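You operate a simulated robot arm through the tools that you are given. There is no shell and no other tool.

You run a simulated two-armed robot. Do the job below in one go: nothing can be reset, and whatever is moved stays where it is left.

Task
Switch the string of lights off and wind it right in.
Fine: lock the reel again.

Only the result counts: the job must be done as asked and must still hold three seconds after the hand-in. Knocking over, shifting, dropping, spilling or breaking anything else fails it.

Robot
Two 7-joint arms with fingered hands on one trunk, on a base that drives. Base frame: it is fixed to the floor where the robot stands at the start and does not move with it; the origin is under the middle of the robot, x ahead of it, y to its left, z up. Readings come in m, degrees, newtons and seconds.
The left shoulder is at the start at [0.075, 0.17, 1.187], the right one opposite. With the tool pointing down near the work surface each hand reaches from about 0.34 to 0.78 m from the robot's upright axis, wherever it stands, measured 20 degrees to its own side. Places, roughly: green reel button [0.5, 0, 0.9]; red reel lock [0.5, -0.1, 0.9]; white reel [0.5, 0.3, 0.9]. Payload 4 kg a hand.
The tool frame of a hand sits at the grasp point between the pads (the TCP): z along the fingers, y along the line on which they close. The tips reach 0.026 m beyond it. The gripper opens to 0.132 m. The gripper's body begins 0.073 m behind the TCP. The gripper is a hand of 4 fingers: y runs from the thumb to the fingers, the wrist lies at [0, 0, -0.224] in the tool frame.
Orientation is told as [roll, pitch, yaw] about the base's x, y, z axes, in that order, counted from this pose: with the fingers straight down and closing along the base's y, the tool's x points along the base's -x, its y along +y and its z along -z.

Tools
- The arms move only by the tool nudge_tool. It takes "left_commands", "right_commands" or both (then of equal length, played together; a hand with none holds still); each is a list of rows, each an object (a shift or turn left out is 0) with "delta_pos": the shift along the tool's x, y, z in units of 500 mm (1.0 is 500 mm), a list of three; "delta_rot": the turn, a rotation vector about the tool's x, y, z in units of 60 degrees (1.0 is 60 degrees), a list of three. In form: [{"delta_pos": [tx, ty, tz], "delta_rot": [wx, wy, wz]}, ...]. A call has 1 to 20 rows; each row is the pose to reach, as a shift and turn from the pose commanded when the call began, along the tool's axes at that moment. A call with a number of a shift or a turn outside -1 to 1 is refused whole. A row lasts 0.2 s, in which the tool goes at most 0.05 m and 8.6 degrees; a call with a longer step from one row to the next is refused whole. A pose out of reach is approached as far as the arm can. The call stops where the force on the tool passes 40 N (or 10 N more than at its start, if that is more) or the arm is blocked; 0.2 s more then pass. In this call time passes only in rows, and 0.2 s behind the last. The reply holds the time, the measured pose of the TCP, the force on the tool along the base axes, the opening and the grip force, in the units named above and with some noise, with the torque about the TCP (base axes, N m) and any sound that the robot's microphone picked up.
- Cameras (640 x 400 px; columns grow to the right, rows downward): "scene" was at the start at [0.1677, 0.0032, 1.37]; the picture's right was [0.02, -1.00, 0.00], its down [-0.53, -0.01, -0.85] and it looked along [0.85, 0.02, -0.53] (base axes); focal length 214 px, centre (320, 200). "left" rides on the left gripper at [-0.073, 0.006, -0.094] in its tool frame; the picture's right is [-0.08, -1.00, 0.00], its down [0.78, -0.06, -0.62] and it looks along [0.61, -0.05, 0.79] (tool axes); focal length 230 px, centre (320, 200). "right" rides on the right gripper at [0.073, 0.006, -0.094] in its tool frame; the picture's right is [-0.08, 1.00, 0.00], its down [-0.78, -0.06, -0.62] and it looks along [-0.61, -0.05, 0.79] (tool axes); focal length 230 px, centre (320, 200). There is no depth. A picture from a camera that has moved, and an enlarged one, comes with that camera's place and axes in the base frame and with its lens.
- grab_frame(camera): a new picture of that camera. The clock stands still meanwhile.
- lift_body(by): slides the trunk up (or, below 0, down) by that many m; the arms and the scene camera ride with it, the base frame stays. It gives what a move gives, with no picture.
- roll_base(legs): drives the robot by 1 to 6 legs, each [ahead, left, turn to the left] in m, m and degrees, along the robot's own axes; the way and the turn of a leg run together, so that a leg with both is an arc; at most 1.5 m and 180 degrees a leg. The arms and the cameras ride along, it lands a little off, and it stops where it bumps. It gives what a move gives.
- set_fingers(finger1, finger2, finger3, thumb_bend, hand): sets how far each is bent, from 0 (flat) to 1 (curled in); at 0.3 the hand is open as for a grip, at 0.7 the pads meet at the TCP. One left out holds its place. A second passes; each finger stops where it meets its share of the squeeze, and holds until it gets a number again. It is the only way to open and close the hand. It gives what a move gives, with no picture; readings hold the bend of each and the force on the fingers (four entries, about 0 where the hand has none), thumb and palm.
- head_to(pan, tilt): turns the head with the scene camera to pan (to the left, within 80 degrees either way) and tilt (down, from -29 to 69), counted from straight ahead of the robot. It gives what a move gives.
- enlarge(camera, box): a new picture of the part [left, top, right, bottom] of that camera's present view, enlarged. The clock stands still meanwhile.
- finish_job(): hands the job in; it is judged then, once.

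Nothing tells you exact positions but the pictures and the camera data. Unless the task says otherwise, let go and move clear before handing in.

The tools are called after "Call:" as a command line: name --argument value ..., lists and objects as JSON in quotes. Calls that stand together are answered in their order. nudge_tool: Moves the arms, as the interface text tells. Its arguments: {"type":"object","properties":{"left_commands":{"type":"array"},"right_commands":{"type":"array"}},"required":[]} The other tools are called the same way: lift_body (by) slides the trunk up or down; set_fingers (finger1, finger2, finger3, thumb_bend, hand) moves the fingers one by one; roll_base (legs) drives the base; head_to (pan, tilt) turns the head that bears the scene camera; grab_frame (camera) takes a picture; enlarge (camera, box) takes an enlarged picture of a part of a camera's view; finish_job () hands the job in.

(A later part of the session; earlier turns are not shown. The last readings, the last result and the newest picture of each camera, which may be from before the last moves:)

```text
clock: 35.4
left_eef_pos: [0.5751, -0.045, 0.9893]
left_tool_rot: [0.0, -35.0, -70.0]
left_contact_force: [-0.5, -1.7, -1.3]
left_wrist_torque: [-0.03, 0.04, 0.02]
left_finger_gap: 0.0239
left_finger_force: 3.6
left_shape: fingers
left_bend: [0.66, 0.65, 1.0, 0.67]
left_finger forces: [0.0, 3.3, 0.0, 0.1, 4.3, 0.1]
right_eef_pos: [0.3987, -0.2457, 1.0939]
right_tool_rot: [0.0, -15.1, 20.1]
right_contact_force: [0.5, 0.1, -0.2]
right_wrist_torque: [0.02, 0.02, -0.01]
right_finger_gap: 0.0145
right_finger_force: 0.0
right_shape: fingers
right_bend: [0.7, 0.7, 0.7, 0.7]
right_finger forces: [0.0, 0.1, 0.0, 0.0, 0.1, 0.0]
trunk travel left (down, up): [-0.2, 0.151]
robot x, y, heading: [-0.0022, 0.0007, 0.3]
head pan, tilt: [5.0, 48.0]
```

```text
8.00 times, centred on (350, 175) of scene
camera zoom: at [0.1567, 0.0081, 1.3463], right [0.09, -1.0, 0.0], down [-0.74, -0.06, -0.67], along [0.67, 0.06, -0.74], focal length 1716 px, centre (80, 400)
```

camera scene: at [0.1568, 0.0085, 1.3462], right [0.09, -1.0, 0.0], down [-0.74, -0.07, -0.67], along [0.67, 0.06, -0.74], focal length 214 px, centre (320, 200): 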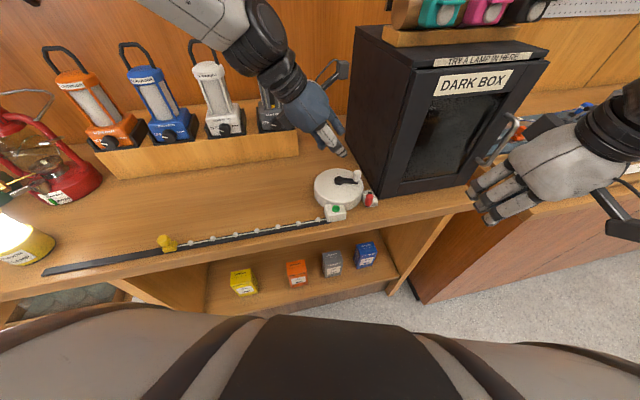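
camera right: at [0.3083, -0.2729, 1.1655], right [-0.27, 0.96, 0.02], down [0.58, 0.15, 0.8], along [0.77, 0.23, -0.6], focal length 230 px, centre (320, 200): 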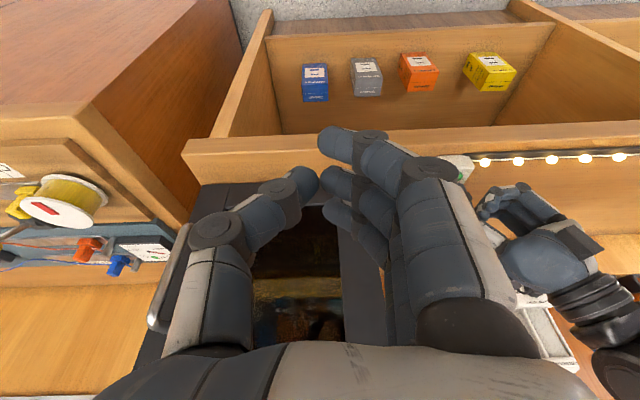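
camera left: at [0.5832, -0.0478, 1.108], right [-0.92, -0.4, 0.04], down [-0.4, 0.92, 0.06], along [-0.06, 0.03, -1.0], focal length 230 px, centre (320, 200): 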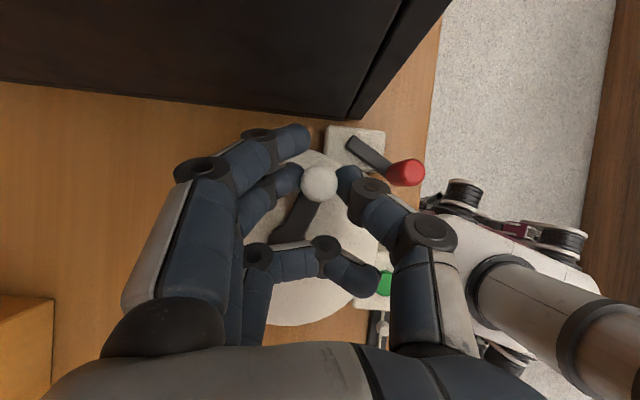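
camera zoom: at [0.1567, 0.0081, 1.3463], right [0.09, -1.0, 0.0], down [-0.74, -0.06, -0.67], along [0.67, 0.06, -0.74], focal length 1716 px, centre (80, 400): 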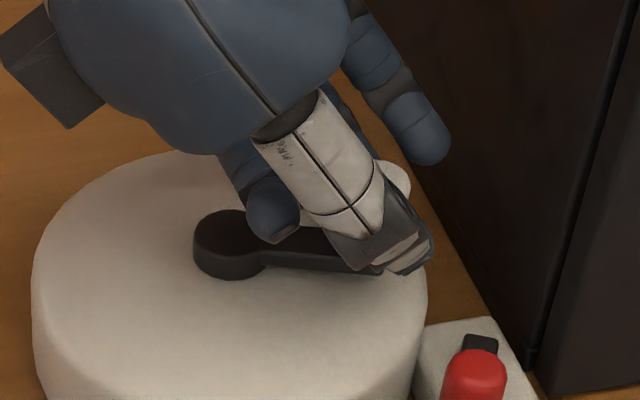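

The knob is gripped at about 3–4 N on each side. I'll try about 20° of counter-clockwise turn (seen from above) and watch the force and the yellow end piece.

Call:
nudge_tool --left_commands '[{"delta_pos": [-0.0025, 0.0081, 0.0018]}, {"delta_pos": [-0.005, 0.0163, 0.0035]}, {"delta_pos": [-0.0061, 0.0235, 0.0043]}, {"delta_pos": [-0.0072, 0.0307, 0.005]}]'

Call:
grab_frame --camera "left"

Call:
enlarge --camera "scene" --box '[130, 160, 380, 280]'

```text
clock: 36.4
left_eef_pos: [0.5917, -0.0431, 0.9893]
left_tool_rot: [0.0, -35.0, -70.1]
left_contact_force: [-0.4, -0.7, -1.0]
left_wrist_torque: [0.01, -0.01, 0.05]
left_finger_gap: 0.0236
left_finger_force: 3.6
left_shape: fingers
left_bend: [0.66, 0.65, 1.0, 0.67]
left_finger forces: [0.0, 3.5, 0.0, 0.0, 3.8, 0.1]
right_eef_pos: [0.3978, -0.2465, 1.0946]
right_tool_rot: [0.0, -15.0, 20.0]
right_contact_force: [0.1, 0.0, 0.2]
right_wrist_torque: [0.03, -0.03, 0.01]
right_finger_gap: 0.0146
right_finger_force: 0.1
right_shape: fingers
right_bend: [0.7, 0.7, 0.7, 0.7]
right_finger forces: [0.1, 0.1, 0.0, 0.0, 0.1, 0.0]
trunk travel left (down, up): [-0.2, 0.151]
robot x, y, heading: [0.002, 0.0018, 0.0]
head pan, tilt: [5.0, 48.0]
```

```text
taken
camera left: at [0.5996, -0.0457, 1.1081], right [-0.92, -0.4, 0.04], down [-0.4, 0.92, 0.06], along [-0.06, 0.03, -1.0], focal length 230 px, centre (320, 200)
```

left: 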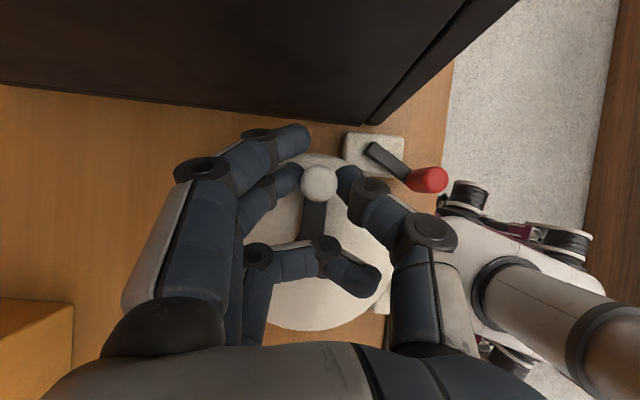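

```text
2.56 times, centred on (255, 220) of scene
camera zoom: at [0.1569, 0.0082, 1.3462], right [0.09, -1.0, 0.0], down [-0.74, -0.06, -0.67], along [0.67, 0.06, -0.74], focal length 549 px, centre (486, 149)
```

zoom: 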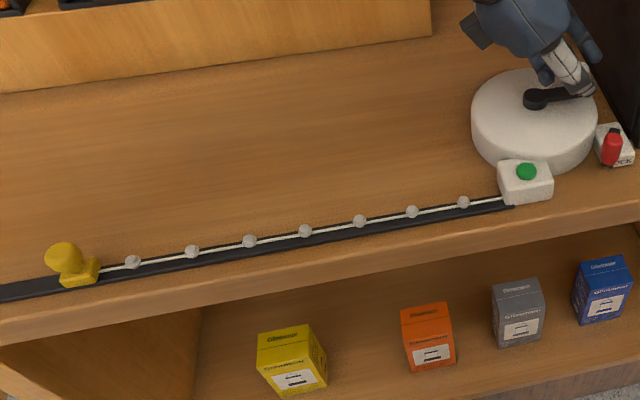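

Counter-clockwise paid the string out slightly (the yellow end moved left), so winding in is clockwise, and the crank turns freely. I'll turn clockwise about 90° and check.

Call:
nudge_tool --left_commands '[{"delta_pos": [0.0021, -0.0144, -0.0015]}, {"delta_pos": [0.0062, -0.0282, -0.0043]}, {"delta_pos": [0.0122, -0.0409, -0.0085]}, {"delta_pos": [0.0199, -0.0521, -0.0139]}, {"delta_pos": [0.0291, -0.0615, -0.0203]}, {"delta_pos": [0.0395, -0.0688, -0.0276]}, {"delta_pos": [0.0507, -0.0739, -0.0355]}, {"delta_pos": [0.0625, -0.0764, -0.0438]}, {"delta_pos": [0.0746, -0.0764, -0.0522]}]'

Call:
grab_frame --camera "left"

Call:
enlarge --camera "scene" --box '[130, 140, 380, 280]'

```text
clock: 38.4
left_eef_pos: [0.5386, -0.011, 0.9906]
left_tool_rot: [-0.1, -34.9, -70.0]
left_contact_force: [-6.4, -1.7, -1.6]
left_wrist_torque: [0.03, 0.12, -0.07]
left_finger_gap: 0.0266
left_finger_force: 4.9
left_shape: fingers
left_bend: [0.66, 0.67, 1.0, 0.66]
left_finger forces: [0.0, 1.2, 0.0, 0.0, 8.1, 0.0]
right_eef_pos: [0.398, -0.2474, 1.0951]
right_tool_rot: [0.0, -15.0, 20.0]
right_contact_force: [1.1, 0.0, -0.4]
right_wrist_torque: [-0.01, 0.02, 0.0]
right_finger_gap: 0.0143
right_finger_force: 0.0
right_shape: fingers
right_bend: [0.7, 0.7, 0.7, 0.7]
right_finger forces: [0.0, 0.0, 0.0, 0.1, 0.0, 0.0]
trunk travel left (down, up): [-0.2, 0.151]
robot x, y, heading: [0.0003, 0.0, -0.2]
head pan, tilt: [5.0, 48.0]
```

```text
taken
camera left: at [0.5469, -0.0153, 1.109], right [-0.92, -0.4, 0.04], down [-0.4, 0.92, 0.06], along [-0.06, 0.03, -1.0], focal length 230 px, centre (320, 200)
```

left: 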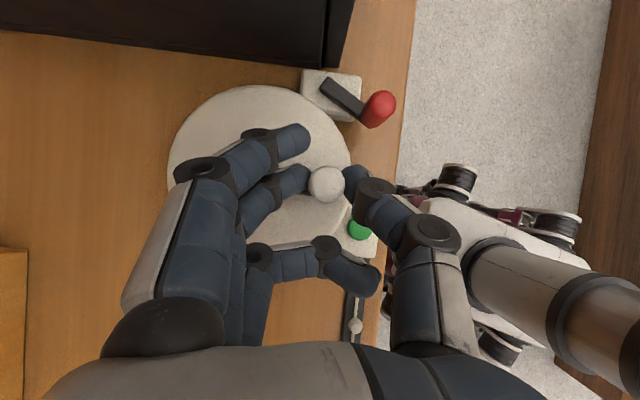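

```text
2.56 times, centred on (255, 210) of scene
camera zoom: at [0.1559, 0.0084, 1.3464], right [0.09, -1.0, 0.0], down [-0.74, -0.06, -0.67], along [0.67, 0.06, -0.74], focal length 549 px, centre (486, 174)
```

zoom: 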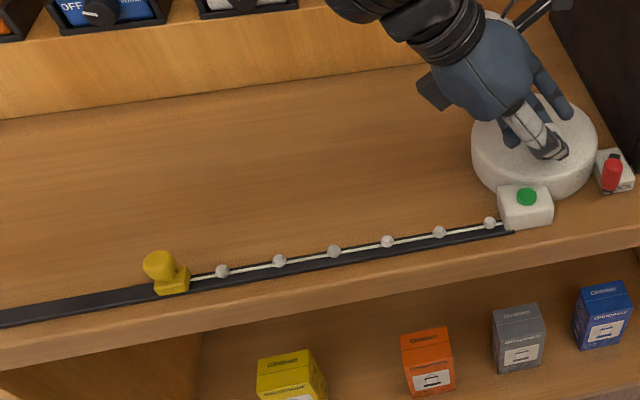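

Winding works: the yellow end came in about 8 cm over 90°. The small side force says my circle centre is about 3 mm off, so I'll correct it and continue clockwise another ~115°.

Call:
nudge_tool --left_commands '[{"delta_pos": [0.0134, -0.0054, -0.0094]}, {"delta_pos": [0.025, -0.0008, -0.0175]}, {"delta_pos": [0.0358, 0.0063, -0.0251]}, {"delta_pos": [0.0454, 0.0154, -0.0318]}, {"delta_pos": [0.0536, 0.0265, -0.0375]}, {"delta_pos": [0.0601, 0.0392, -0.0421]}, {"delta_pos": [0.0647, 0.053, -0.0453]}, {"delta_pos": [0.0672, 0.0676, -0.0471]}, {"delta_pos": [0.0677, 0.0825, -0.0474]}, {"delta_pos": [0.066, 0.0973, -0.0462]}, {"delta_pos": [0.0622, 0.1115, -0.0435]}, {"delta_pos": [0.0564, 0.1247, -0.0395]}]'

Call:
grab_frame --camera "left"

Call:
enlarge --camera "scene" --box '[130, 140, 380, 280]'

```text
clock: 41.0
left_eef_pos: [0.5885, 0.0417, 0.9893]
left_tool_rot: [0.0, -34.9, -70.0]
left_contact_force: [0.0, 2.1, -0.3]
left_wrist_torque: [0.05, -0.01, -0.03]
left_finger_gap: 0.0232
left_finger_force: 4.0
left_shape: fingers
left_bend: [0.66, 0.66, 1.0, 0.67]
left_finger forces: [0.0, 3.5, 0.0, 0.1, 3.0, 0.1]
right_eef_pos: [0.3985, -0.2464, 1.0956]
right_tool_rot: [0.0, -15.1, 20.0]
right_contact_force: [-0.2, -0.5, -0.5]
right_wrist_torque: [0.0, 0.0, 0.03]
right_finger_gap: 0.0145
right_finger_force: 0.1
right_shape: fingers
right_bend: [0.7, 0.7, 0.7, 0.7]
right_finger forces: [0.0, 0.0, 0.0, 0.0, 0.0, 0.0]
trunk travel left (down, up): [-0.2, 0.151]
robot x, y, heading: [-0.0013, -0.0013, -0.1]
head pan, tilt: [5.0, 48.0]
```

```text
taken
camera left: at [0.5956, 0.0384, 1.1085], right [-0.92, -0.4, 0.04], down [-0.4, 0.92, 0.05], along [-0.06, 0.03, -1.0], focal length 230 px, centre (320, 200)
```

left: 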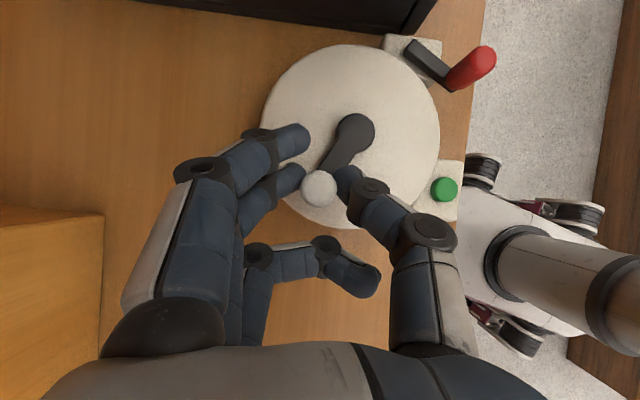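

```text
2.56 times, centred on (255, 210) of scene
camera zoom: at [0.1569, 0.0084, 1.3463], right [0.09, -1.0, 0.0], down [-0.74, -0.06, -0.67], along [0.67, 0.06, -0.74], focal length 549 px, centre (486, 174)
```

zoom: 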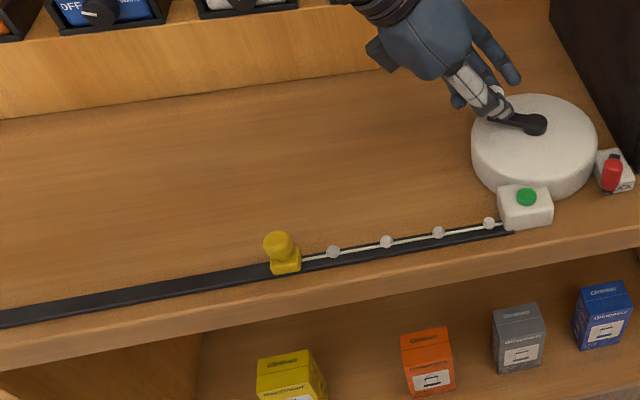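

The yellow end is about halfway in and forces are low. The overhead view gives a true crank radius of about 4.5 cm, so I'll use that for the next ~110° clockwise.

Call:
nudge_tool --left_commands '[{"delta_pos": [-0.0054, 0.0149, 0.0038]}, {"delta_pos": [-0.0149, 0.0254, 0.0104]}, {"delta_pos": [-0.0257, 0.0336, 0.018]}, {"delta_pos": [-0.0376, 0.0395, 0.0263]}, {"delta_pos": [-0.0501, 0.0427, 0.035]}, {"delta_pos": [-0.0628, 0.0433, 0.044]}, {"delta_pos": [-0.0755, 0.0411, 0.0528]}, {"delta_pos": [-0.0876, 0.0363, 0.0613]}, {"delta_pos": [-0.0989, 0.0289, 0.0692]}, {"delta_pos": [-0.1089, 0.0194, 0.0763]}, {"delta_pos": [-0.1175, 0.0078, 0.0822]}]'

Call:
grab_frame --camera "left"

Call:
enlarge --camera "scene" --box '[200, 140, 400, 260]'

```text
clock: 43.4
left_eef_pos: [0.6165, -0.0245, 0.9902]
left_tool_rot: [-0.1, -35.0, -70.0]
left_contact_force: [4.3, -3.5, 0.9]
left_wrist_torque: [-0.01, -0.13, 0.03]
left_finger_gap: 0.0216
left_finger_force: 3.3
left_shape: fingers
left_bend: [0.66, 0.64, 1.0, 0.68]
left_finger forces: [0.0, 5.5, 0.0, 0.1, 1.9, 0.1]
right_eef_pos: [0.3992, -0.2472, 1.0953]
right_tool_rot: [0.0, -15.0, 20.1]
right_contact_force: [0.5, -0.2, 0.9]
right_wrist_torque: [0.01, -0.01, -0.01]
right_finger_gap: 0.0144
right_finger_force: 0.0
right_shape: fingers
right_bend: [0.7, 0.7, 0.7, 0.7]
right_finger forces: [0.0, 0.1, 0.0, 0.0, 0.0, 0.0]
trunk travel left (down, up): [-0.2, 0.151]
robot x, y, heading: [0.0005, -0.0001, -0.4]
head pan, tilt: [5.0, 48.0]
```

```text
taken
camera left: at [0.6225, -0.0291, 1.1091], right [-0.92, -0.4, 0.04], down [-0.4, 0.92, 0.05], along [-0.06, 0.03, -1.0], focal length 230 px, centre (320, 200)
```

left: 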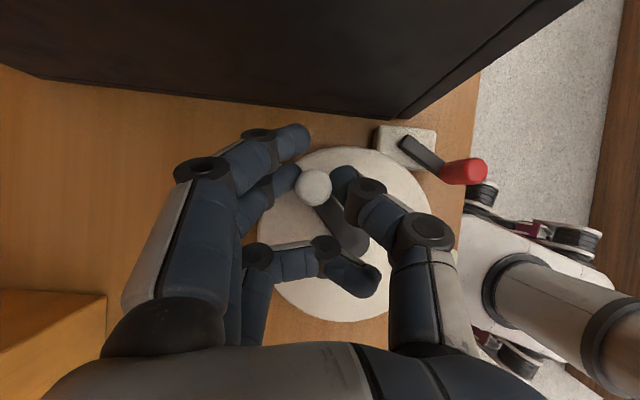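

```text
3.20 times, centred on (300, 200) of scene
camera zoom: at [0.157, 0.0076, 1.3462], right [0.09, -1.0, 0.0], down [-0.74, -0.06, -0.67], along [0.67, 0.06, -0.74], focal length 686 px, centre (384, 200)
```

zoom: 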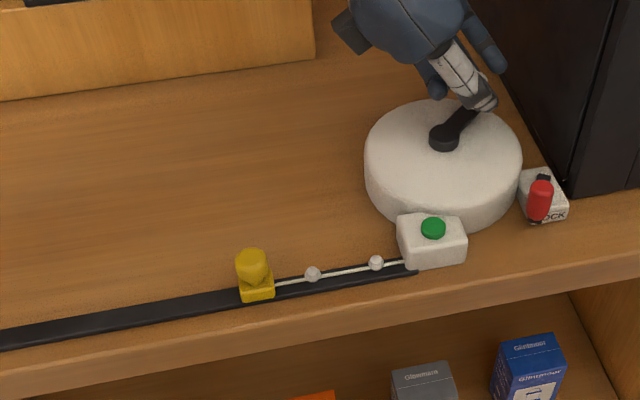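

About 11 cm of string remains, roughly 110° of crank, and the only load is a light drag. I'll continue clockwise another 80°.

Call:
nudge_tool --left_commands '[{"delta_pos": [-0.0068, -0.0132, 0.0047]}, {"delta_pos": [-0.0116, -0.0277, 0.0081]}, {"delta_pos": [-0.0142, -0.0429, 0.0099]}, {"delta_pos": [-0.0147, -0.0585, 0.0103]}, {"delta_pos": [-0.0129, -0.0739, 0.009]}, {"delta_pos": [-0.0089, -0.0888, 0.0063]}, {"delta_pos": [-0.0029, -0.1025, 0.0021]}, {"delta_pos": [0.0049, -0.1148, -0.0034]}]'

Call:
grab_frame --camera "left"

Call:
enlarge --camera "scene" --box '[200, 140, 400, 260]'

```text
clock: 45.2
left_eef_pos: [0.5599, -0.0406, 0.9901]
left_tool_rot: [0.0, -35.1, -69.9]
left_contact_force: [-1.8, -2.4, 3.3]
left_wrist_torque: [-0.1, -0.01, 0.01]
left_finger_gap: 0.0234
left_finger_force: 4.3
left_shape: fingers
left_bend: [0.66, 0.65, 1.0, 0.68]
left_finger forces: [0.1, 3.3, 0.1, 0.1, 5.2, 0.0]
right_eef_pos: [0.3975, -0.2478, 1.0952]
right_tool_rot: [0.0, -15.0, 20.0]
right_contact_force: [0.7, -0.4, 0.2]
right_wrist_torque: [0.01, 0.0, -0.01]
right_finger_gap: 0.0143
right_finger_force: 0.1
right_shape: fingers
right_bend: [0.7, 0.7, 0.7, 0.7]
right_finger forces: [0.0, 0.0, 0.0, 0.1, 0.1, 0.0]
trunk travel left (down, up): [-0.2, 0.151]
robot x, y, heading: [-0.002, -0.0019, 0.2]
head pan, tilt: [5.0, 48.0]
```

```text
taken
camera left: at [0.567, -0.045, 1.1085], right [-0.92, -0.4, 0.04], down [-0.4, 0.92, 0.06], along [-0.06, 0.03, -1.0], focal length 230 px, centre (320, 200)
```

left: 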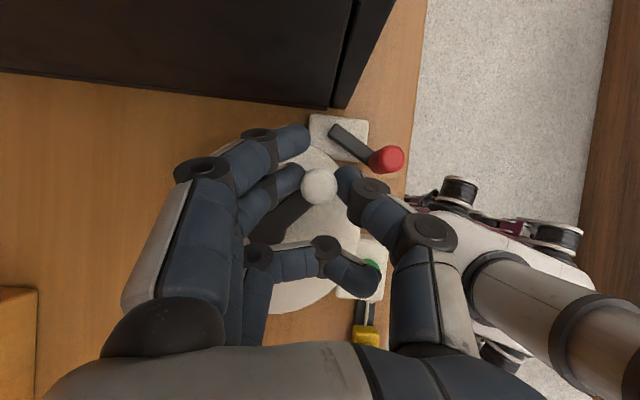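

```text
3.20 times, centred on (300, 200) of scene
camera zoom: at [0.156, 0.0081, 1.3464], right [0.09, -1.0, 0.0], down [-0.74, -0.06, -0.67], along [0.67, 0.06, -0.74], focal length 686 px, centre (384, 200)
```

zoom: 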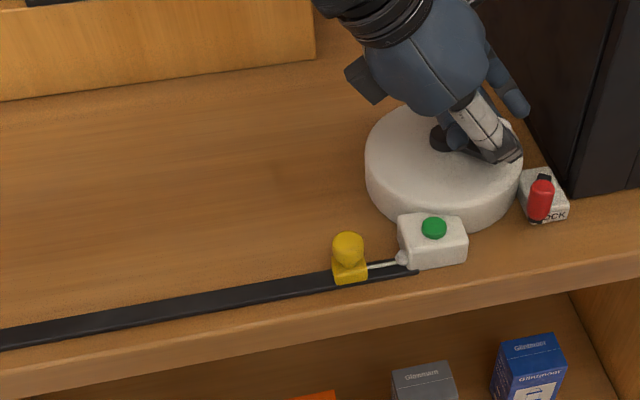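

Only the last bulb and about 3 cm remain. I'll take slower, smaller steps toward the stop.

Call:
nudge_tool --left_commands '[{"delta_pos": [0.0032, -0.0038, -0.0022]}, {"delta_pos": [0.0065, -0.0075, -0.0045]}, {"delta_pos": [0.0101, -0.0108, -0.007]}, {"delta_pos": [0.0137, -0.014, -0.0096]}, {"delta_pos": [0.0176, -0.0167, -0.0123]}, {"delta_pos": [0.0215, -0.0194, -0.015]}]'

Call:
grab_frame --camera "left"

Call:
enlarge --camera "scene" --box '[280, 170, 380, 235]'

```text
clock: 46.6
left_eef_pos: [0.547, -0.0316, 0.9889]
left_tool_rot: [0.0, -34.9, -70.0]
left_contact_force: [-1.0, -0.7, 3.0]
left_wrist_torque: [-0.03, 0.03, -0.05]
left_finger_gap: 0.0232
left_finger_force: 3.8
left_shape: fingers
left_bend: [0.66, 0.65, 1.0, 0.68]
left_finger forces: [0.0, 3.4, 0.0, 0.1, 4.3, 0.0]
right_eef_pos: [0.3974, -0.2467, 1.0939]
right_tool_rot: [0.0, -15.0, 20.0]
right_contact_force: [-0.3, -0.3, 1.0]
right_wrist_torque: [-0.01, 0.0, 0.04]
right_finger_gap: 0.0143
right_finger_force: 0.0
right_shape: fingers
right_bend: [0.7, 0.7, 0.7, 0.7]
right_finger forces: [0.0, 0.0, 0.1, 0.0, 0.1, 0.0]
trunk travel left (down, up): [-0.2, 0.151]
robot x, y, heading: [-0.0032, -0.004, -0.3]
head pan, tilt: [5.0, 48.0]
```

```text
taken
camera left: at [0.5535, -0.0355, 1.1084], right [-0.92, -0.4, 0.04], down [-0.4, 0.92, 0.05], along [-0.06, 0.03, -1.0], focal length 230 px, centre (320, 200)
```

left: 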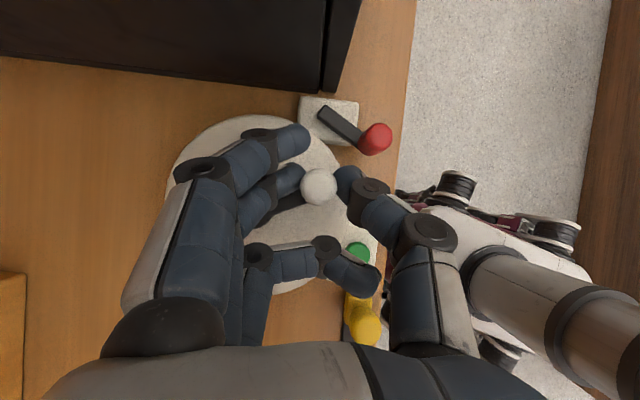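

```text
6.15 times, centred on (330, 202) of scene
camera zoom: at [0.1562, 0.0082, 1.3463], right [0.09, -1.0, 0.0], down [-0.74, -0.06, -0.67], along [0.67, 0.06, -0.74], focal length 1320 px, centre (258, 185)
```

zoom: 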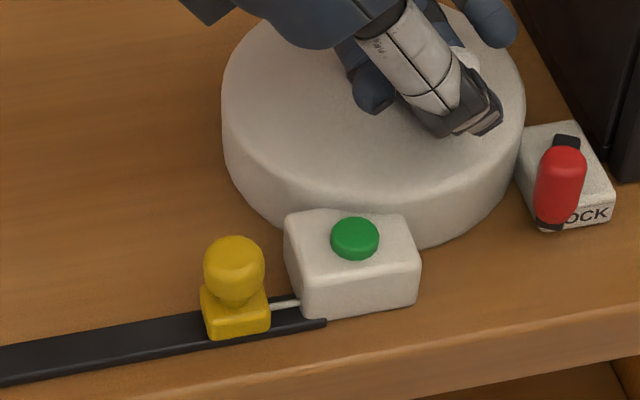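

About 12 mm of string is left before the yellow stop meets the outlet. I'll continue in 4° steps.

Call:
nudge_tool --left_commands '[{"delta_pos": [0.0047, -0.0025, -0.0033]}, {"delta_pos": [0.0095, -0.0047, -0.0066]}, {"delta_pos": [0.0144, -0.0064, -0.0101]}]'

Call:
enlarge --camera "scene" --box '[280, 170, 380, 235]'

```text
clock: 47.4
left_eef_pos: [0.5405, -0.0252, 0.9888]
left_tool_rot: [0.1, -35.0, -70.1]
left_contact_force: [-0.2, -0.3, 2.9]
left_wrist_torque: [-0.03, -0.02, -0.01]
left_finger_gap: 0.0231
left_finger_force: 4.0
left_shape: fingers
left_bend: [0.66, 0.65, 1.0, 0.68]
left_finger forces: [0.0, 3.8, 0.0, 0.1, 3.9, 0.1]
right_eef_pos: [0.3977, -0.2469, 1.0945]
right_tool_rot: [0.0, -15.2, 20.0]
right_contact_force: [0.1, -1.3, -0.5]
right_wrist_torque: [0.03, 0.02, 0.02]
right_finger_gap: 0.0144
right_finger_force: 0.0
right_shape: fingers
right_bend: [0.7, 0.7, 0.7, 0.7]
right_finger forces: [0.0, 0.0, 0.1, 0.0, 0.0, 0.0]
trunk travel left (down, up): [-0.2, 0.151]
robot x, y, heading: [-0.0021, 0.0015, 0.2]
head pan, tilt: [5.0, 48.0]
```

```text
6.15 times, centred on (330, 202) of scene
camera zoom: at [0.1564, 0.0083, 1.3463], right [0.09, -1.0, 0.0], down [-0.74, -0.06, -0.67], along [0.67, 0.06, -0.74], focal length 1320 px, centre (258, 185)
```

zoom: 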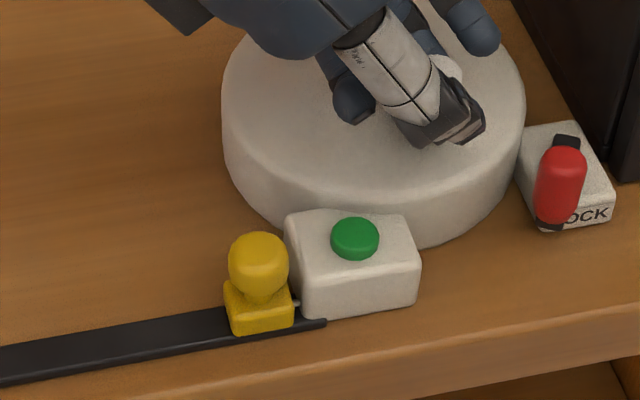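

Just 2–3 mm to go. Two more small steps.

Call:
nudge_tool --left_commands '[{"delta_pos": [0.0038, -0.001, -0.0026]}, {"delta_pos": [0.0075, -0.0018, -0.0053]}]'

Call:
enlarge --camera "scene" --box '[280, 170, 380, 235]'

```text
clock: 48.0
left_eef_pos: [0.5388, -0.0206, 0.9895]
left_tool_rot: [0.0, -35.0, -70.0]
left_contact_force: [0.4, -0.4, 2.0]
left_wrist_torque: [-0.02, -0.01, 0.0]
left_finger_gap: 0.0232
left_finger_force: 3.8
left_shape: fingers
left_bend: [0.66, 0.65, 1.0, 0.68]
left_finger forces: [0.0, 3.6, 0.0, 0.1, 3.9, 0.1]
right_eef_pos: [0.3978, -0.2456, 1.0958]
right_tool_rot: [0.0, -15.0, 20.1]
right_contact_force: [-0.6, -0.5, -0.1]
right_wrist_torque: [0.01, 0.01, 0.03]
right_finger_gap: 0.0147
right_finger_force: 0.0
right_shape: fingers
right_bend: [0.7, 0.7, 0.7, 0.7]
right_finger forces: [0.0, 0.0, 0.0, 0.0, 0.1, 0.0]
trunk travel left (down, up): [-0.2, 0.151]
robot x, y, heading: [0.0015, 0.0032, 0.2]
head pan, tilt: [5.0, 48.0]
```

```text
6.15 times, centred on (330, 202) of scene
camera zoom: at [0.1564, 0.0082, 1.3463], right [0.09, -1.0, 0.0], down [-0.74, -0.06, -0.67], along [0.67, 0.06, -0.74], focal length 1320 px, centre (258, 185)
```

zoom: 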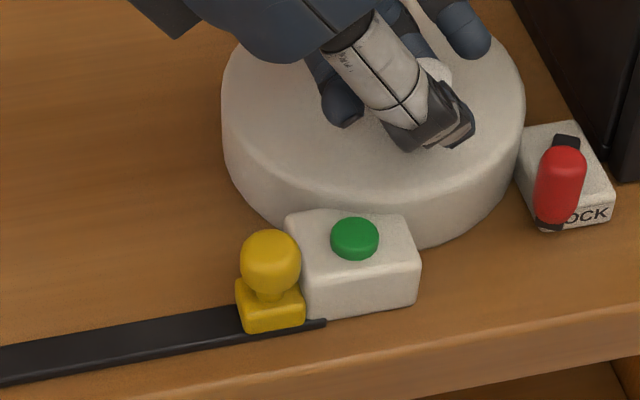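

The yellow stop looks nearly flush with the outlet, but I feel no stop yet. I'll nudge a few degrees further to find the end.

Call:
nudge_tool --left_commands '[{"delta_pos": [0.0025, -0.0004, -0.0018]}, {"delta_pos": [0.0051, -0.0007, -0.0036]}]'

Call:
enlarge --camera "scene" --box '[280, 170, 380, 235]'

Call:
grab_frame --camera "left"

```text
clock: 48.6
left_eef_pos: [0.537, -0.0175, 0.9893]
left_tool_rot: [0.0, -35.0, -70.0]
left_contact_force: [-0.3, 0.2, 1.5]
left_wrist_torque: [0.0, 0.02, 0.01]
left_finger_gap: 0.0232
left_finger_force: 3.8
left_shape: fingers
left_bend: [0.66, 0.65, 1.0, 0.68]
left_finger forces: [0.0, 3.8, 0.0, 0.0, 3.7, 0.0]
right_eef_pos: [0.3979, -0.2468, 1.094]
right_tool_rot: [0.0, -15.0, 20.0]
right_contact_force: [-0.2, 0.7, 0.5]
right_wrist_torque: [0.01, -0.02, -0.02]
right_finger_gap: 0.0147
right_finger_force: 0.1
right_shape: fingers
right_bend: [0.7, 0.7, 0.7, 0.7]
right_finger forces: [0.0, 0.0, 0.0, 0.0, 0.1, 0.1]
trunk travel left (down, up): [-0.2, 0.151]
robot x, y, heading: [-0.0007, 0.0005, -0.4]
head pan, tilt: [5.0, 48.0]
```

```text
6.15 times, centred on (330, 202) of scene
camera zoom: at [0.1565, 0.0082, 1.3463], right [0.09, -1.0, 0.0], down [-0.74, -0.06, -0.67], along [0.67, 0.06, -0.74], focal length 1320 px, centre (258, 185)
```

zoom: 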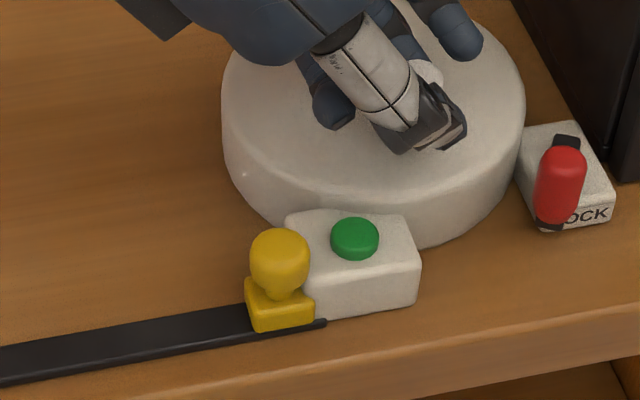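

```text
taken
camera left: at [0.5442, -0.0211, 1.1084], right [-0.92, -0.4, 0.04], down [-0.4, 0.92, 0.05], along [-0.06, 0.03, -1.0], focal length 230 px, centre (320, 200)
```

left: 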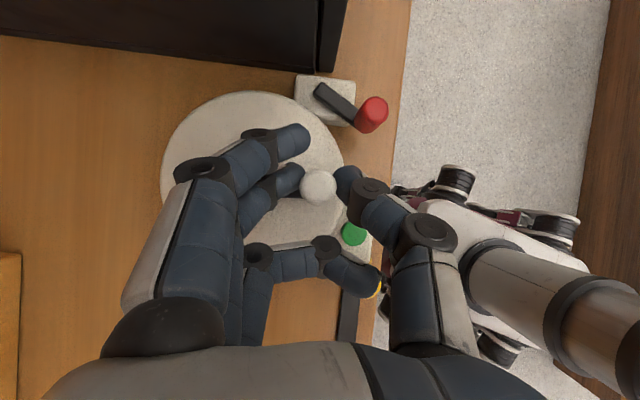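

Still moving freely with no end-stop force. I'll keep going in small steps until the crank firmly resists.

Call:
nudge_tool --left_commands '[{"delta_pos": [0.0025, -0.0001, -0.0018]}, {"delta_pos": [0.0051, -0.0002, -0.0035]}]'

Call:
enlarge --camera "scene" --box '[280, 170, 380, 235]'

```text
clock: 49.2
left_eef_pos: [0.5358, -0.0155, 0.99]
left_tool_rot: [0.1, -35.0, -70.0]
left_contact_force: [0.9, 0.7, 2.2]
left_wrist_torque: [-0.01, -0.06, 0.01]
left_finger_gap: 0.0229
left_finger_force: 4.0
left_shape: fingers
left_bend: [0.66, 0.65, 1.0, 0.68]
left_finger forces: [0.1, 4.2, 0.0, 0.0, 3.4, 0.0]
right_eef_pos: [0.399, -0.2473, 1.0938]
right_tool_rot: [0.0, -15.0, 20.0]
right_contact_force: [0.1, -0.9, -0.1]
right_wrist_torque: [0.02, -0.03, -0.01]
right_finger_gap: 0.0143
right_finger_force: 0.0
right_shape: fingers
right_bend: [0.7, 0.7, 0.7, 0.7]
right_finger forces: [0.1, 0.0, 0.1, 0.0, 0.0, 0.1]
trunk travel left (down, up): [-0.2, 0.151]
robot x, y, heading: [-0.0011, -0.003, 0.1]
head pan, tilt: [5.0, 48.0]
```

```text
6.15 times, centred on (330, 202) of scene
camera zoom: at [0.1565, 0.0082, 1.3463], right [0.09, -1.0, 0.0], down [-0.74, -0.06, -0.67], along [0.67, 0.06, -0.74], focal length 1320 px, centre (258, 185)
```

zoom: 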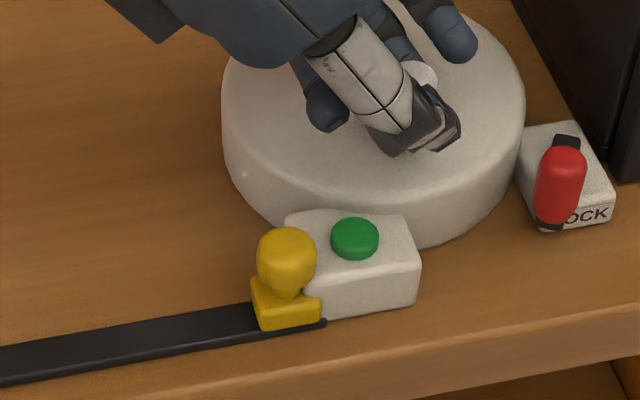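

The yellow stop is right at the end of its track. A few more degrees to confirm the hard stop.

Call:
nudge_tool --left_commands '[{"delta_pos": [0.0025, 0.0001, -0.0018]}, {"delta_pos": [0.0051, 0.0002, -0.0036]}]'

Call:
enlarge --camera "scene" --box '[280, 170, 380, 235]'

Call:
grab_frame --camera "left"

```text
clock: 49.8
left_eef_pos: [0.5361, -0.0136, 0.9888]
left_tool_rot: [0.1, -35.0, -70.0]
left_contact_force: [3.7, -5.8, 3.9]
left_wrist_torque: [-0.12, -0.1, 0.01]
left_finger_gap: 0.0231
left_finger_force: 5.0
left_shape: fingers
left_bend: [0.66, 0.65, 1.0, 0.68]
left_finger forces: [0.0, 4.8, 0.0, 0.0, 3.8, 0.0]
right_eef_pos: [0.3992, -0.2483, 1.0946]
right_tool_rot: [-0.1, -15.0, 20.0]
right_contact_force: [0.2, -0.2, 0.2]
right_wrist_torque: [0.0, 0.01, -0.02]
right_finger_gap: 0.0143
right_finger_force: 0.3
right_shape: fingers
right_bend: [0.7, 0.7, 0.7, 0.7]
right_finger forces: [0.1, 0.0, 0.0, 0.0, 0.0, 0.0]
trunk travel left (down, up): [-0.2, 0.151]
robot x, y, heading: [-0.0018, -0.0049, -0.1]
head pan, tilt: [5.0, 48.0]
```

```text
6.15 times, centred on (330, 202) of scene
camera zoom: at [0.1568, 0.0075, 1.3463], right [0.09, -1.0, 0.0], down [-0.74, -0.06, -0.67], along [0.67, 0.06, -0.74], focal length 1320 px, centre (258, 185)
```

zoom: 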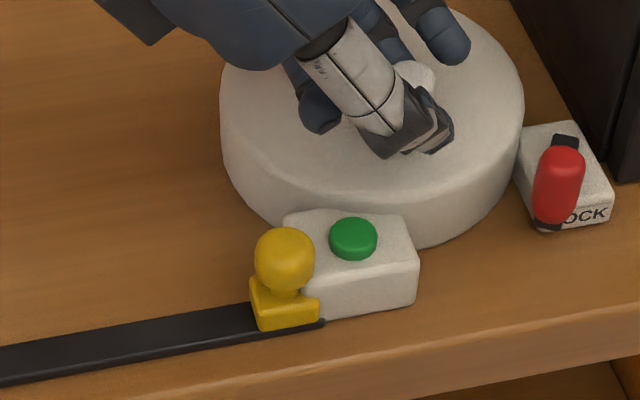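

```text
taken
camera left: at [0.5421, -0.0167, 1.1078], right [-0.92, -0.4, 0.04], down [-0.4, 0.92, 0.05], along [-0.06, 0.03, -1.0], focal length 230 px, centre (320, 200)
```

left: 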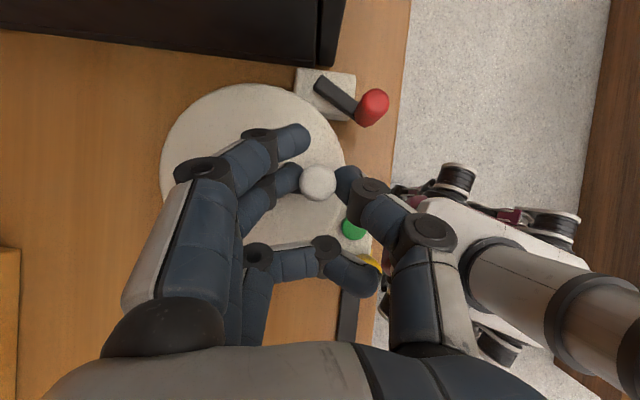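

The crank now resists and the yellow stop no longer moves, so the string is fully wound in. I'll open the fingers and check that nothing springs back.

Call:
set_fingers --hand "left" --finger1 0.54 --finger2 0.54 --thumb_bend 0.54

Call:
grab_frame --camera "left"

Call:
enlarge --camera "scene" --box '[280, 170, 380, 235]'

```text
clock: 50.8
left_eef_pos: [0.5346, -0.0125, 0.9879]
left_tool_rot: [0.0, -35.0, -70.1]
left_contact_force: [-0.4, -0.7, 0.4]
left_wrist_torque: [0.01, 0.01, 0.0]
left_finger_gap: 0.057
left_finger_force: 0.0
left_shape: fingers
left_bend: [0.54, 0.54, 1.0, 0.54]
left_finger forces: [0.0, 0.1, 0.0, 0.0, 0.1, 0.0]
right_eef_pos: [0.3986, -0.2465, 1.0935]
right_tool_rot: [0.0, -15.0, 20.1]
right_contact_force: [0.2, -0.1, 0.2]
right_wrist_torque: [-0.02, 0.01, 0.0]
right_finger_gap: 0.0144
right_finger_force: 0.0
right_shape: fingers
right_bend: [0.7, 0.7, 0.7, 0.7]
right_finger forces: [0.1, 0.0, 0.0, 0.1, 0.1, 0.1]
trunk travel left (down, up): [-0.2, 0.151]
robot x, y, heading: [0.0002, -0.0003, -0.0]
head pan, tilt: [5.0, 48.0]
```

```text
taken
camera left: at [0.5419, -0.0159, 1.1076], right [-0.92, -0.4, 0.04], down [-0.4, 0.92, 0.05], along [-0.06, 0.03, -1.0], focal length 230 px, centre (320, 200)
```

left: 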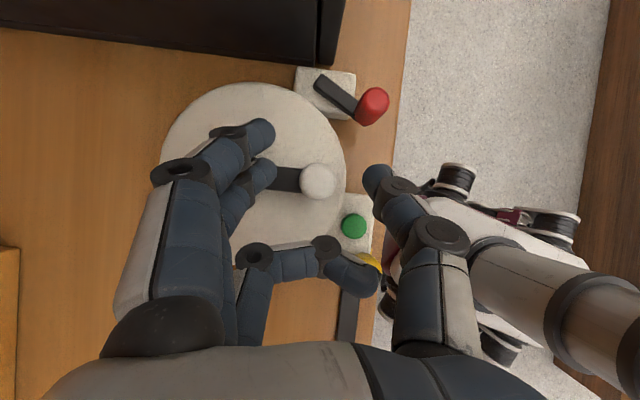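

```text
6.15 times, centred on (330, 202) of scene
camera zoom: at [0.1566, 0.0083, 1.3463], right [0.09, -1.0, 0.0], down [-0.74, -0.06, -0.67], along [0.67, 0.06, -0.74], focal length 1320 px, centre (258, 185)
```

zoom: 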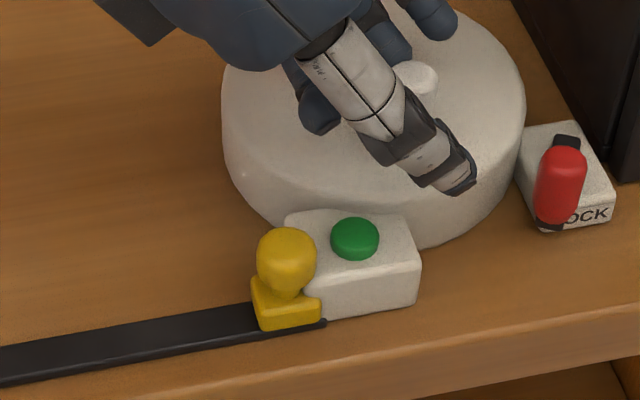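

The string stays in and the knob is free. I'll withdraw the left hand up and to the left, clear of the reel.

Call:
nudge_tool --left_commands '[{"delta_pos": [0, 0, -0.06]}, {"delta_pos": [0, 0, -0.14]}, {"delta_pos": [0, 0, -0.22]}, {"delta_pos": [0, 0, -0.31]}, {"delta_pos": [0, 0, -0.4]}, {"delta_pos": [0, 0, -0.48]}, {"delta_pos": [0.06, 0.006, -0.53]}, {"delta_pos": [0.13, 0.014, -0.58]}, {"delta_pos": [0.2, 0.02, -0.62]}]'

Call:
grab_frame --camera "scene"

Call:
enlarge --camera "scene" --box '[270, 140, 430, 240]'

```text
clock: 52.8
left_eef_pos: [0.4571, 0.2374, 1.1846]
left_tool_rot: [0.0, -35.0, -70.1]
left_contact_force: [-0.3, 0.0, -0.3]
left_wrist_torque: [-0.02, -0.01, 0.01]
left_finger_gap: 0.057
left_finger_force: 0.1
left_shape: fingers
left_bend: [0.54, 0.54, 1.0, 0.54]
left_finger forces: [0.0, 0.0, 0.1, 0.0, 0.0, 0.0]
right_eef_pos: [0.399, -0.2468, 1.0965]
right_tool_rot: [0.0, -15.0, 20.0]
right_contact_force: [-0.2, 0.7, 0.5]
right_wrist_torque: [0.0, 0.01, -0.02]
right_finger_gap: 0.0147
right_finger_force: 0.1
right_shape: fingers
right_bend: [0.7, 0.7, 0.7, 0.7]
right_finger forces: [0.0, 0.0, 0.1, 0.1, 0.0, 0.0]
trunk travel left (down, up): [-0.2, 0.151]
robot x, y, heading: [-0.0014, 0.0004, -0.2]
head pan, tilt: [5.0, 48.0]
```

```text
taken
camera scene: at [0.1565, 0.0095, 1.3463], right [0.09, -1.0, 0.0], down [-0.74, -0.07, -0.67], along [0.67, 0.06, -0.74], focal length 214 px, centre (320, 200)
```

scene: 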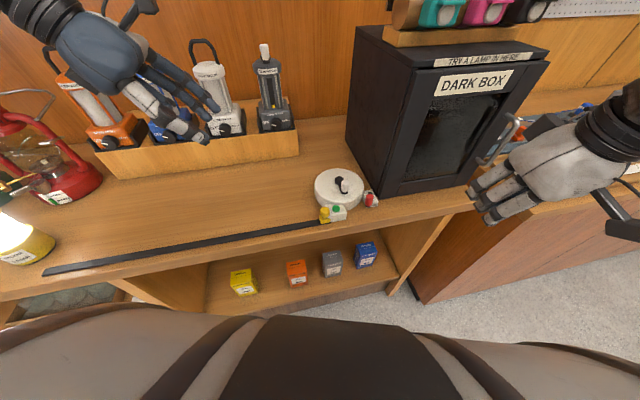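

```text
4.00 times, centred on (350, 190) of scene
camera zoom: at [0.1565, 0.0095, 1.3463], right [0.09, -1.0, 0.0], down [-0.74, -0.07, -0.67], along [0.67, 0.06, -0.74], focal length 858 px, centre (200, 240)
```

zoom: 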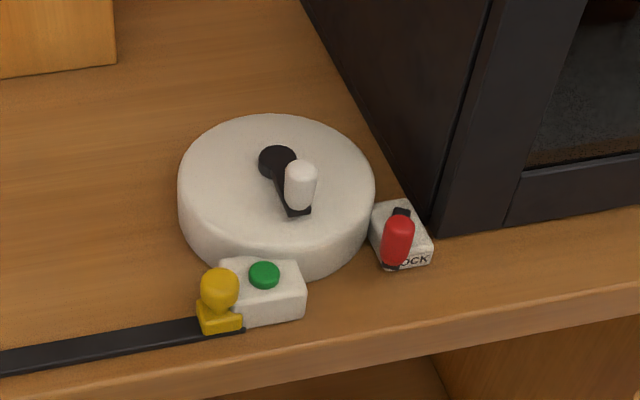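

Everything holds: string wound in, lights off. To re-lock, the right hand will straddle the red knob from above, set back toward the robot so it stays clear of the crank knob, and push it back right. First I'll hover above it.

Call:
set_fingers --hand "right" --finger1 0.6 --finger2 0.6 --finger3 0.6 --thumb_bend 0.58

Call:
nudge_tool --right_commands '[{"delta_pos": [-0.046, 0.037, 0.02]}, {"delta_pos": [-0.092, 0.075, 0.05]}, {"delta_pos": [-0.139, 0.112, 0.09]}, {"delta_pos": [-0.185, 0.15, 0.13]}, {"delta_pos": [-0.232, 0.187, 0.17]}, {"delta_pos": [-0.278, 0.225, 0.208]}]'

Call:
grab_frame --camera "right"

Call:
enlarge --camera "scene" --box '[300, 120, 420, 215]'

```text
clock: 53.8
left_eef_pos: [0.457, 0.2346, 1.1845]
left_tool_rot: [-0.1, -34.9, -70.0]
left_contact_force: [0.1, -0.8, -0.1]
left_wrist_torque: [0.0, -0.01, 0.02]
left_finger_gap: 0.0574
left_finger_force: 0.0
left_shape: fingers
left_bend: [0.54, 0.54, 1.0, 0.54]
left_finger forces: [0.1, 0.1, 0.0, 0.0, 0.0, 0.0]
right_eef_pos: [0.3989, -0.2466, 1.0944]
right_tool_rot: [0.0, -15.1, 19.9]
right_contact_force: [0.7, 0.0, 0.3]
right_wrist_torque: [-0.01, -0.03, 0.04]
right_finger_gap: 0.043
right_finger_force: 0.1
right_shape: fingers
right_bend: [0.6, 0.6, 0.6, 0.57]
right_finger forces: [0.0, 0.0, 0.0, 0.0, 0.0, 0.0]
trunk travel left (down, up): [-0.2, 0.151]
robot x, y, heading: [-0.0004, -0.0003, 0.2]
head pan, tilt: [5.0, 48.0]
```

```text
clock: 55.2
left_eef_pos: [0.4571, 0.2359, 1.1838]
left_tool_rot: [-0.2, -35.1, -70.0]
left_contact_force: [-0.6, -0.1, -0.9]
left_wrist_torque: [-0.04, 0.05, -0.02]
left_finger_gap: 0.0569
left_finger_force: 0.1
left_shape: fingers
left_bend: [0.54, 0.54, 1.0, 0.54]
left_finger forces: [0.1, 0.0, 0.0, 0.1, 0.0, 0.0]
right_eef_pos: [0.5153, -0.0854, 1.0306]
right_tool_rot: [0.1, -15.1, 20.0]
right_contact_force: [-0.2, 0.7, 0.0]
right_wrist_torque: [-0.04, -0.02, 0.02]
right_finger_gap: 0.0436
right_finger_force: 0.0
right_shape: fingers
right_bend: [0.6, 0.6, 0.6, 0.57]
right_finger forces: [0.0, 0.0, 0.0, 0.1, 0.1, 0.2]
trunk travel left (down, up): [-0.2, 0.151]
robot x, y, heading: [0.0029, 0.0005, -0.2]
head pan, tilt: [5.0, 48.0]
```

```text
taken
camera right: at [0.4236, -0.1119, 1.1002], right [-0.27, 0.96, 0.02], down [0.58, 0.15, 0.8], along [0.77, 0.23, -0.6], focal length 230 px, centre (320, 200)
```

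right: 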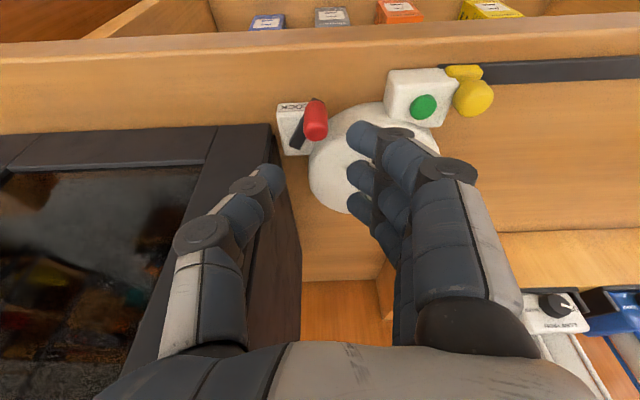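

```text
4.21 times, centred on (360, 168) of scene
camera zoom: at [0.1574, 0.0092, 1.3461], right [0.09, -1.0, 0.0], down [-0.74, -0.07, -0.67], along [0.67, 0.06, -0.74], focal length 903 px, centre (152, 337)
```

zoom: 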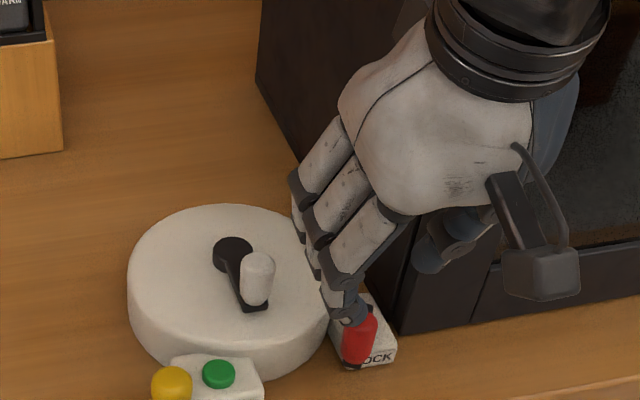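

Call:
enlarge --camera "right" --box '[250, 70, 450, 195]'

Call:
enlarge --camera "scene" --box '[340, 170, 400, 210]'

Call:
grab_frame --camera "left"

```text
3.20 times, centred on (350, 132) of right
camera zoom: at [0.4236, -0.1119, 1.1002], right [-0.27, 0.96, 0.02], down [0.58, 0.15, 0.8], along [0.77, 0.23, -0.6], focal length 736 px, centre (224, 416)
```

zoom: 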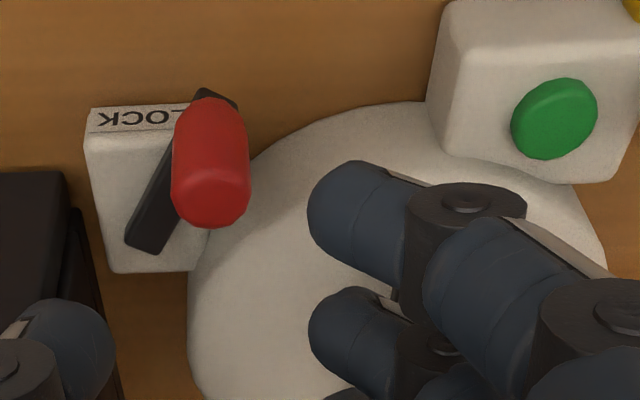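

```text
10.00 times, centred on (370, 190) of scene
camera zoom: at [0.1574, 0.0092, 1.3461], right [0.09, -1.0, 0.0], down [-0.74, -0.07, -0.67], along [0.67, 0.06, -0.74], focal length 2145 px, centre (-180, 300)
```

zoom: 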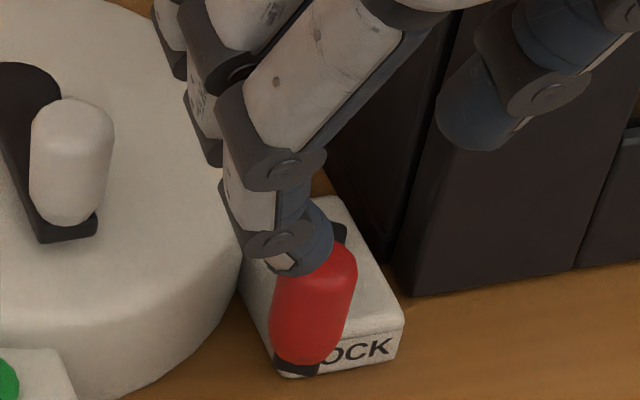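

```text
taken
camera left: at [0.4643, 0.2325, 1.3026], right [-0.92, -0.4, 0.05], down [-0.4, 0.92, 0.05], along [-0.06, 0.03, -1.0], focal length 230 px, centre (320, 200)
```

left: 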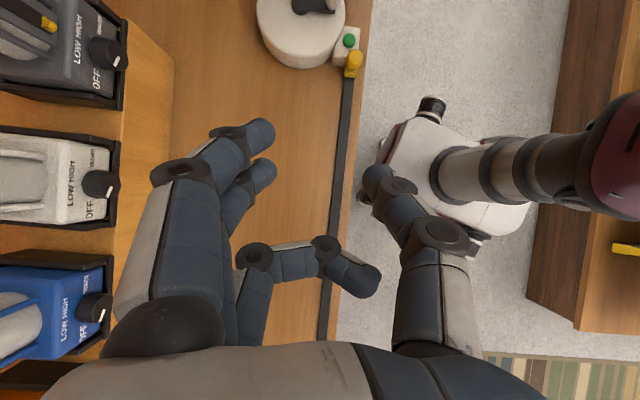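

The hand is about centred over the red knob, so I'll shift it back about 14 mm toward the robot for crank clearance, then descend with the knob between thumb and fingers.

Call:
nudge_tool --right_commands '[{"delta_pos": [0.027, 0, -0.0072]}, {"delta_pos": [0.0374, 0, 0.0314]}, {"delta_pos": [0.0478, 0, 0.07]}]'

Call:
enlarge --camera "right" --box '[200, 70, 440, 240]'

Call:
enlarge --camera "scene" --box '[310, 150, 400, 210]'

```text
clock: 56.0
left_eef_pos: [0.4554, 0.236, 1.1843]
left_tool_rot: [0.0, -35.0, -70.1]
left_contact_force: [-0.2, 0.4, 0.0]
left_wrist_torque: [0.01, 0.0, -0.05]
left_finger_gap: 0.0572
left_finger_force: 0.1
left_shape: fingers
left_bend: [0.54, 0.54, 1.0, 0.54]
left_finger forces: [0.1, 0.0, 0.0, 0.0, 0.0, 0.0]
right_eef_pos: [0.5007, -0.0922, 0.9918]
right_tool_rot: [0.0, -15.0, 20.0]
right_contact_force: [0.3, 0.5, 0.2]
right_wrist_torque: [0.04, 0.0, 0.0]
right_finger_gap: 0.0431
right_finger_force: 0.1
right_shape: fingers
right_bend: [0.6, 0.6, 0.6, 0.57]
right_finger forces: [0.0, 0.1, 0.0, 0.0, 0.0, 0.0]
trunk travel left (down, up): [-0.2, 0.151]
robot x, y, heading: [-0.0001, 0.0025, -0.1]
head pan, tilt: [5.0, 48.0]
```

```text
2.35 times, centred on (320, 155) of right
camera zoom: at [0.4099, -0.1172, 1.0626], right [-0.27, 0.96, 0.02], down [0.58, 0.15, 0.8], along [0.77, 0.23, -0.6], focal length 541 px, centre (320, 306)
```

zoom: 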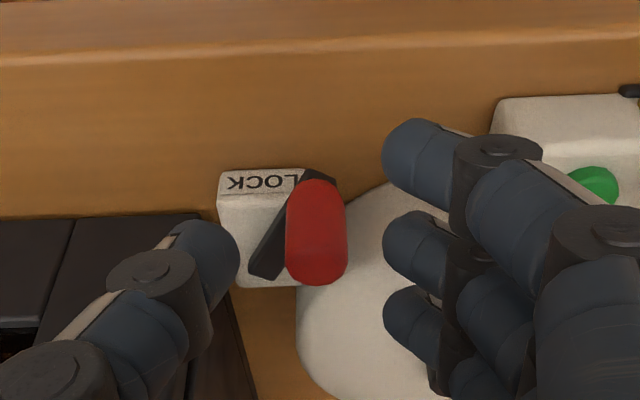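

```text
6.67 times, centred on (355, 180) of scene
camera zoom: at [0.1567, 0.0086, 1.3462], right [0.09, -1.0, 0.0], down [-0.74, -0.07, -0.67], along [0.67, 0.06, -0.74], focal length 1430 px, centre (87, 333)
```

zoom: 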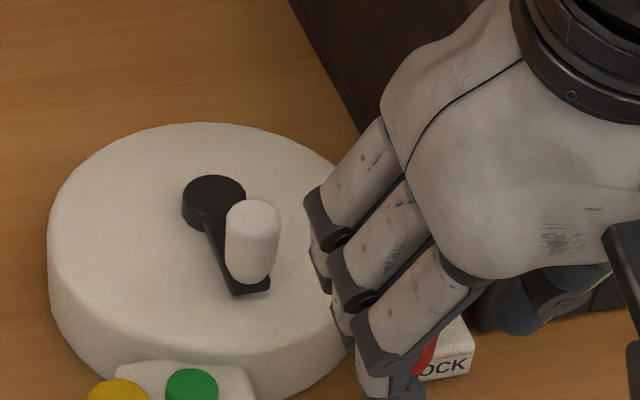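

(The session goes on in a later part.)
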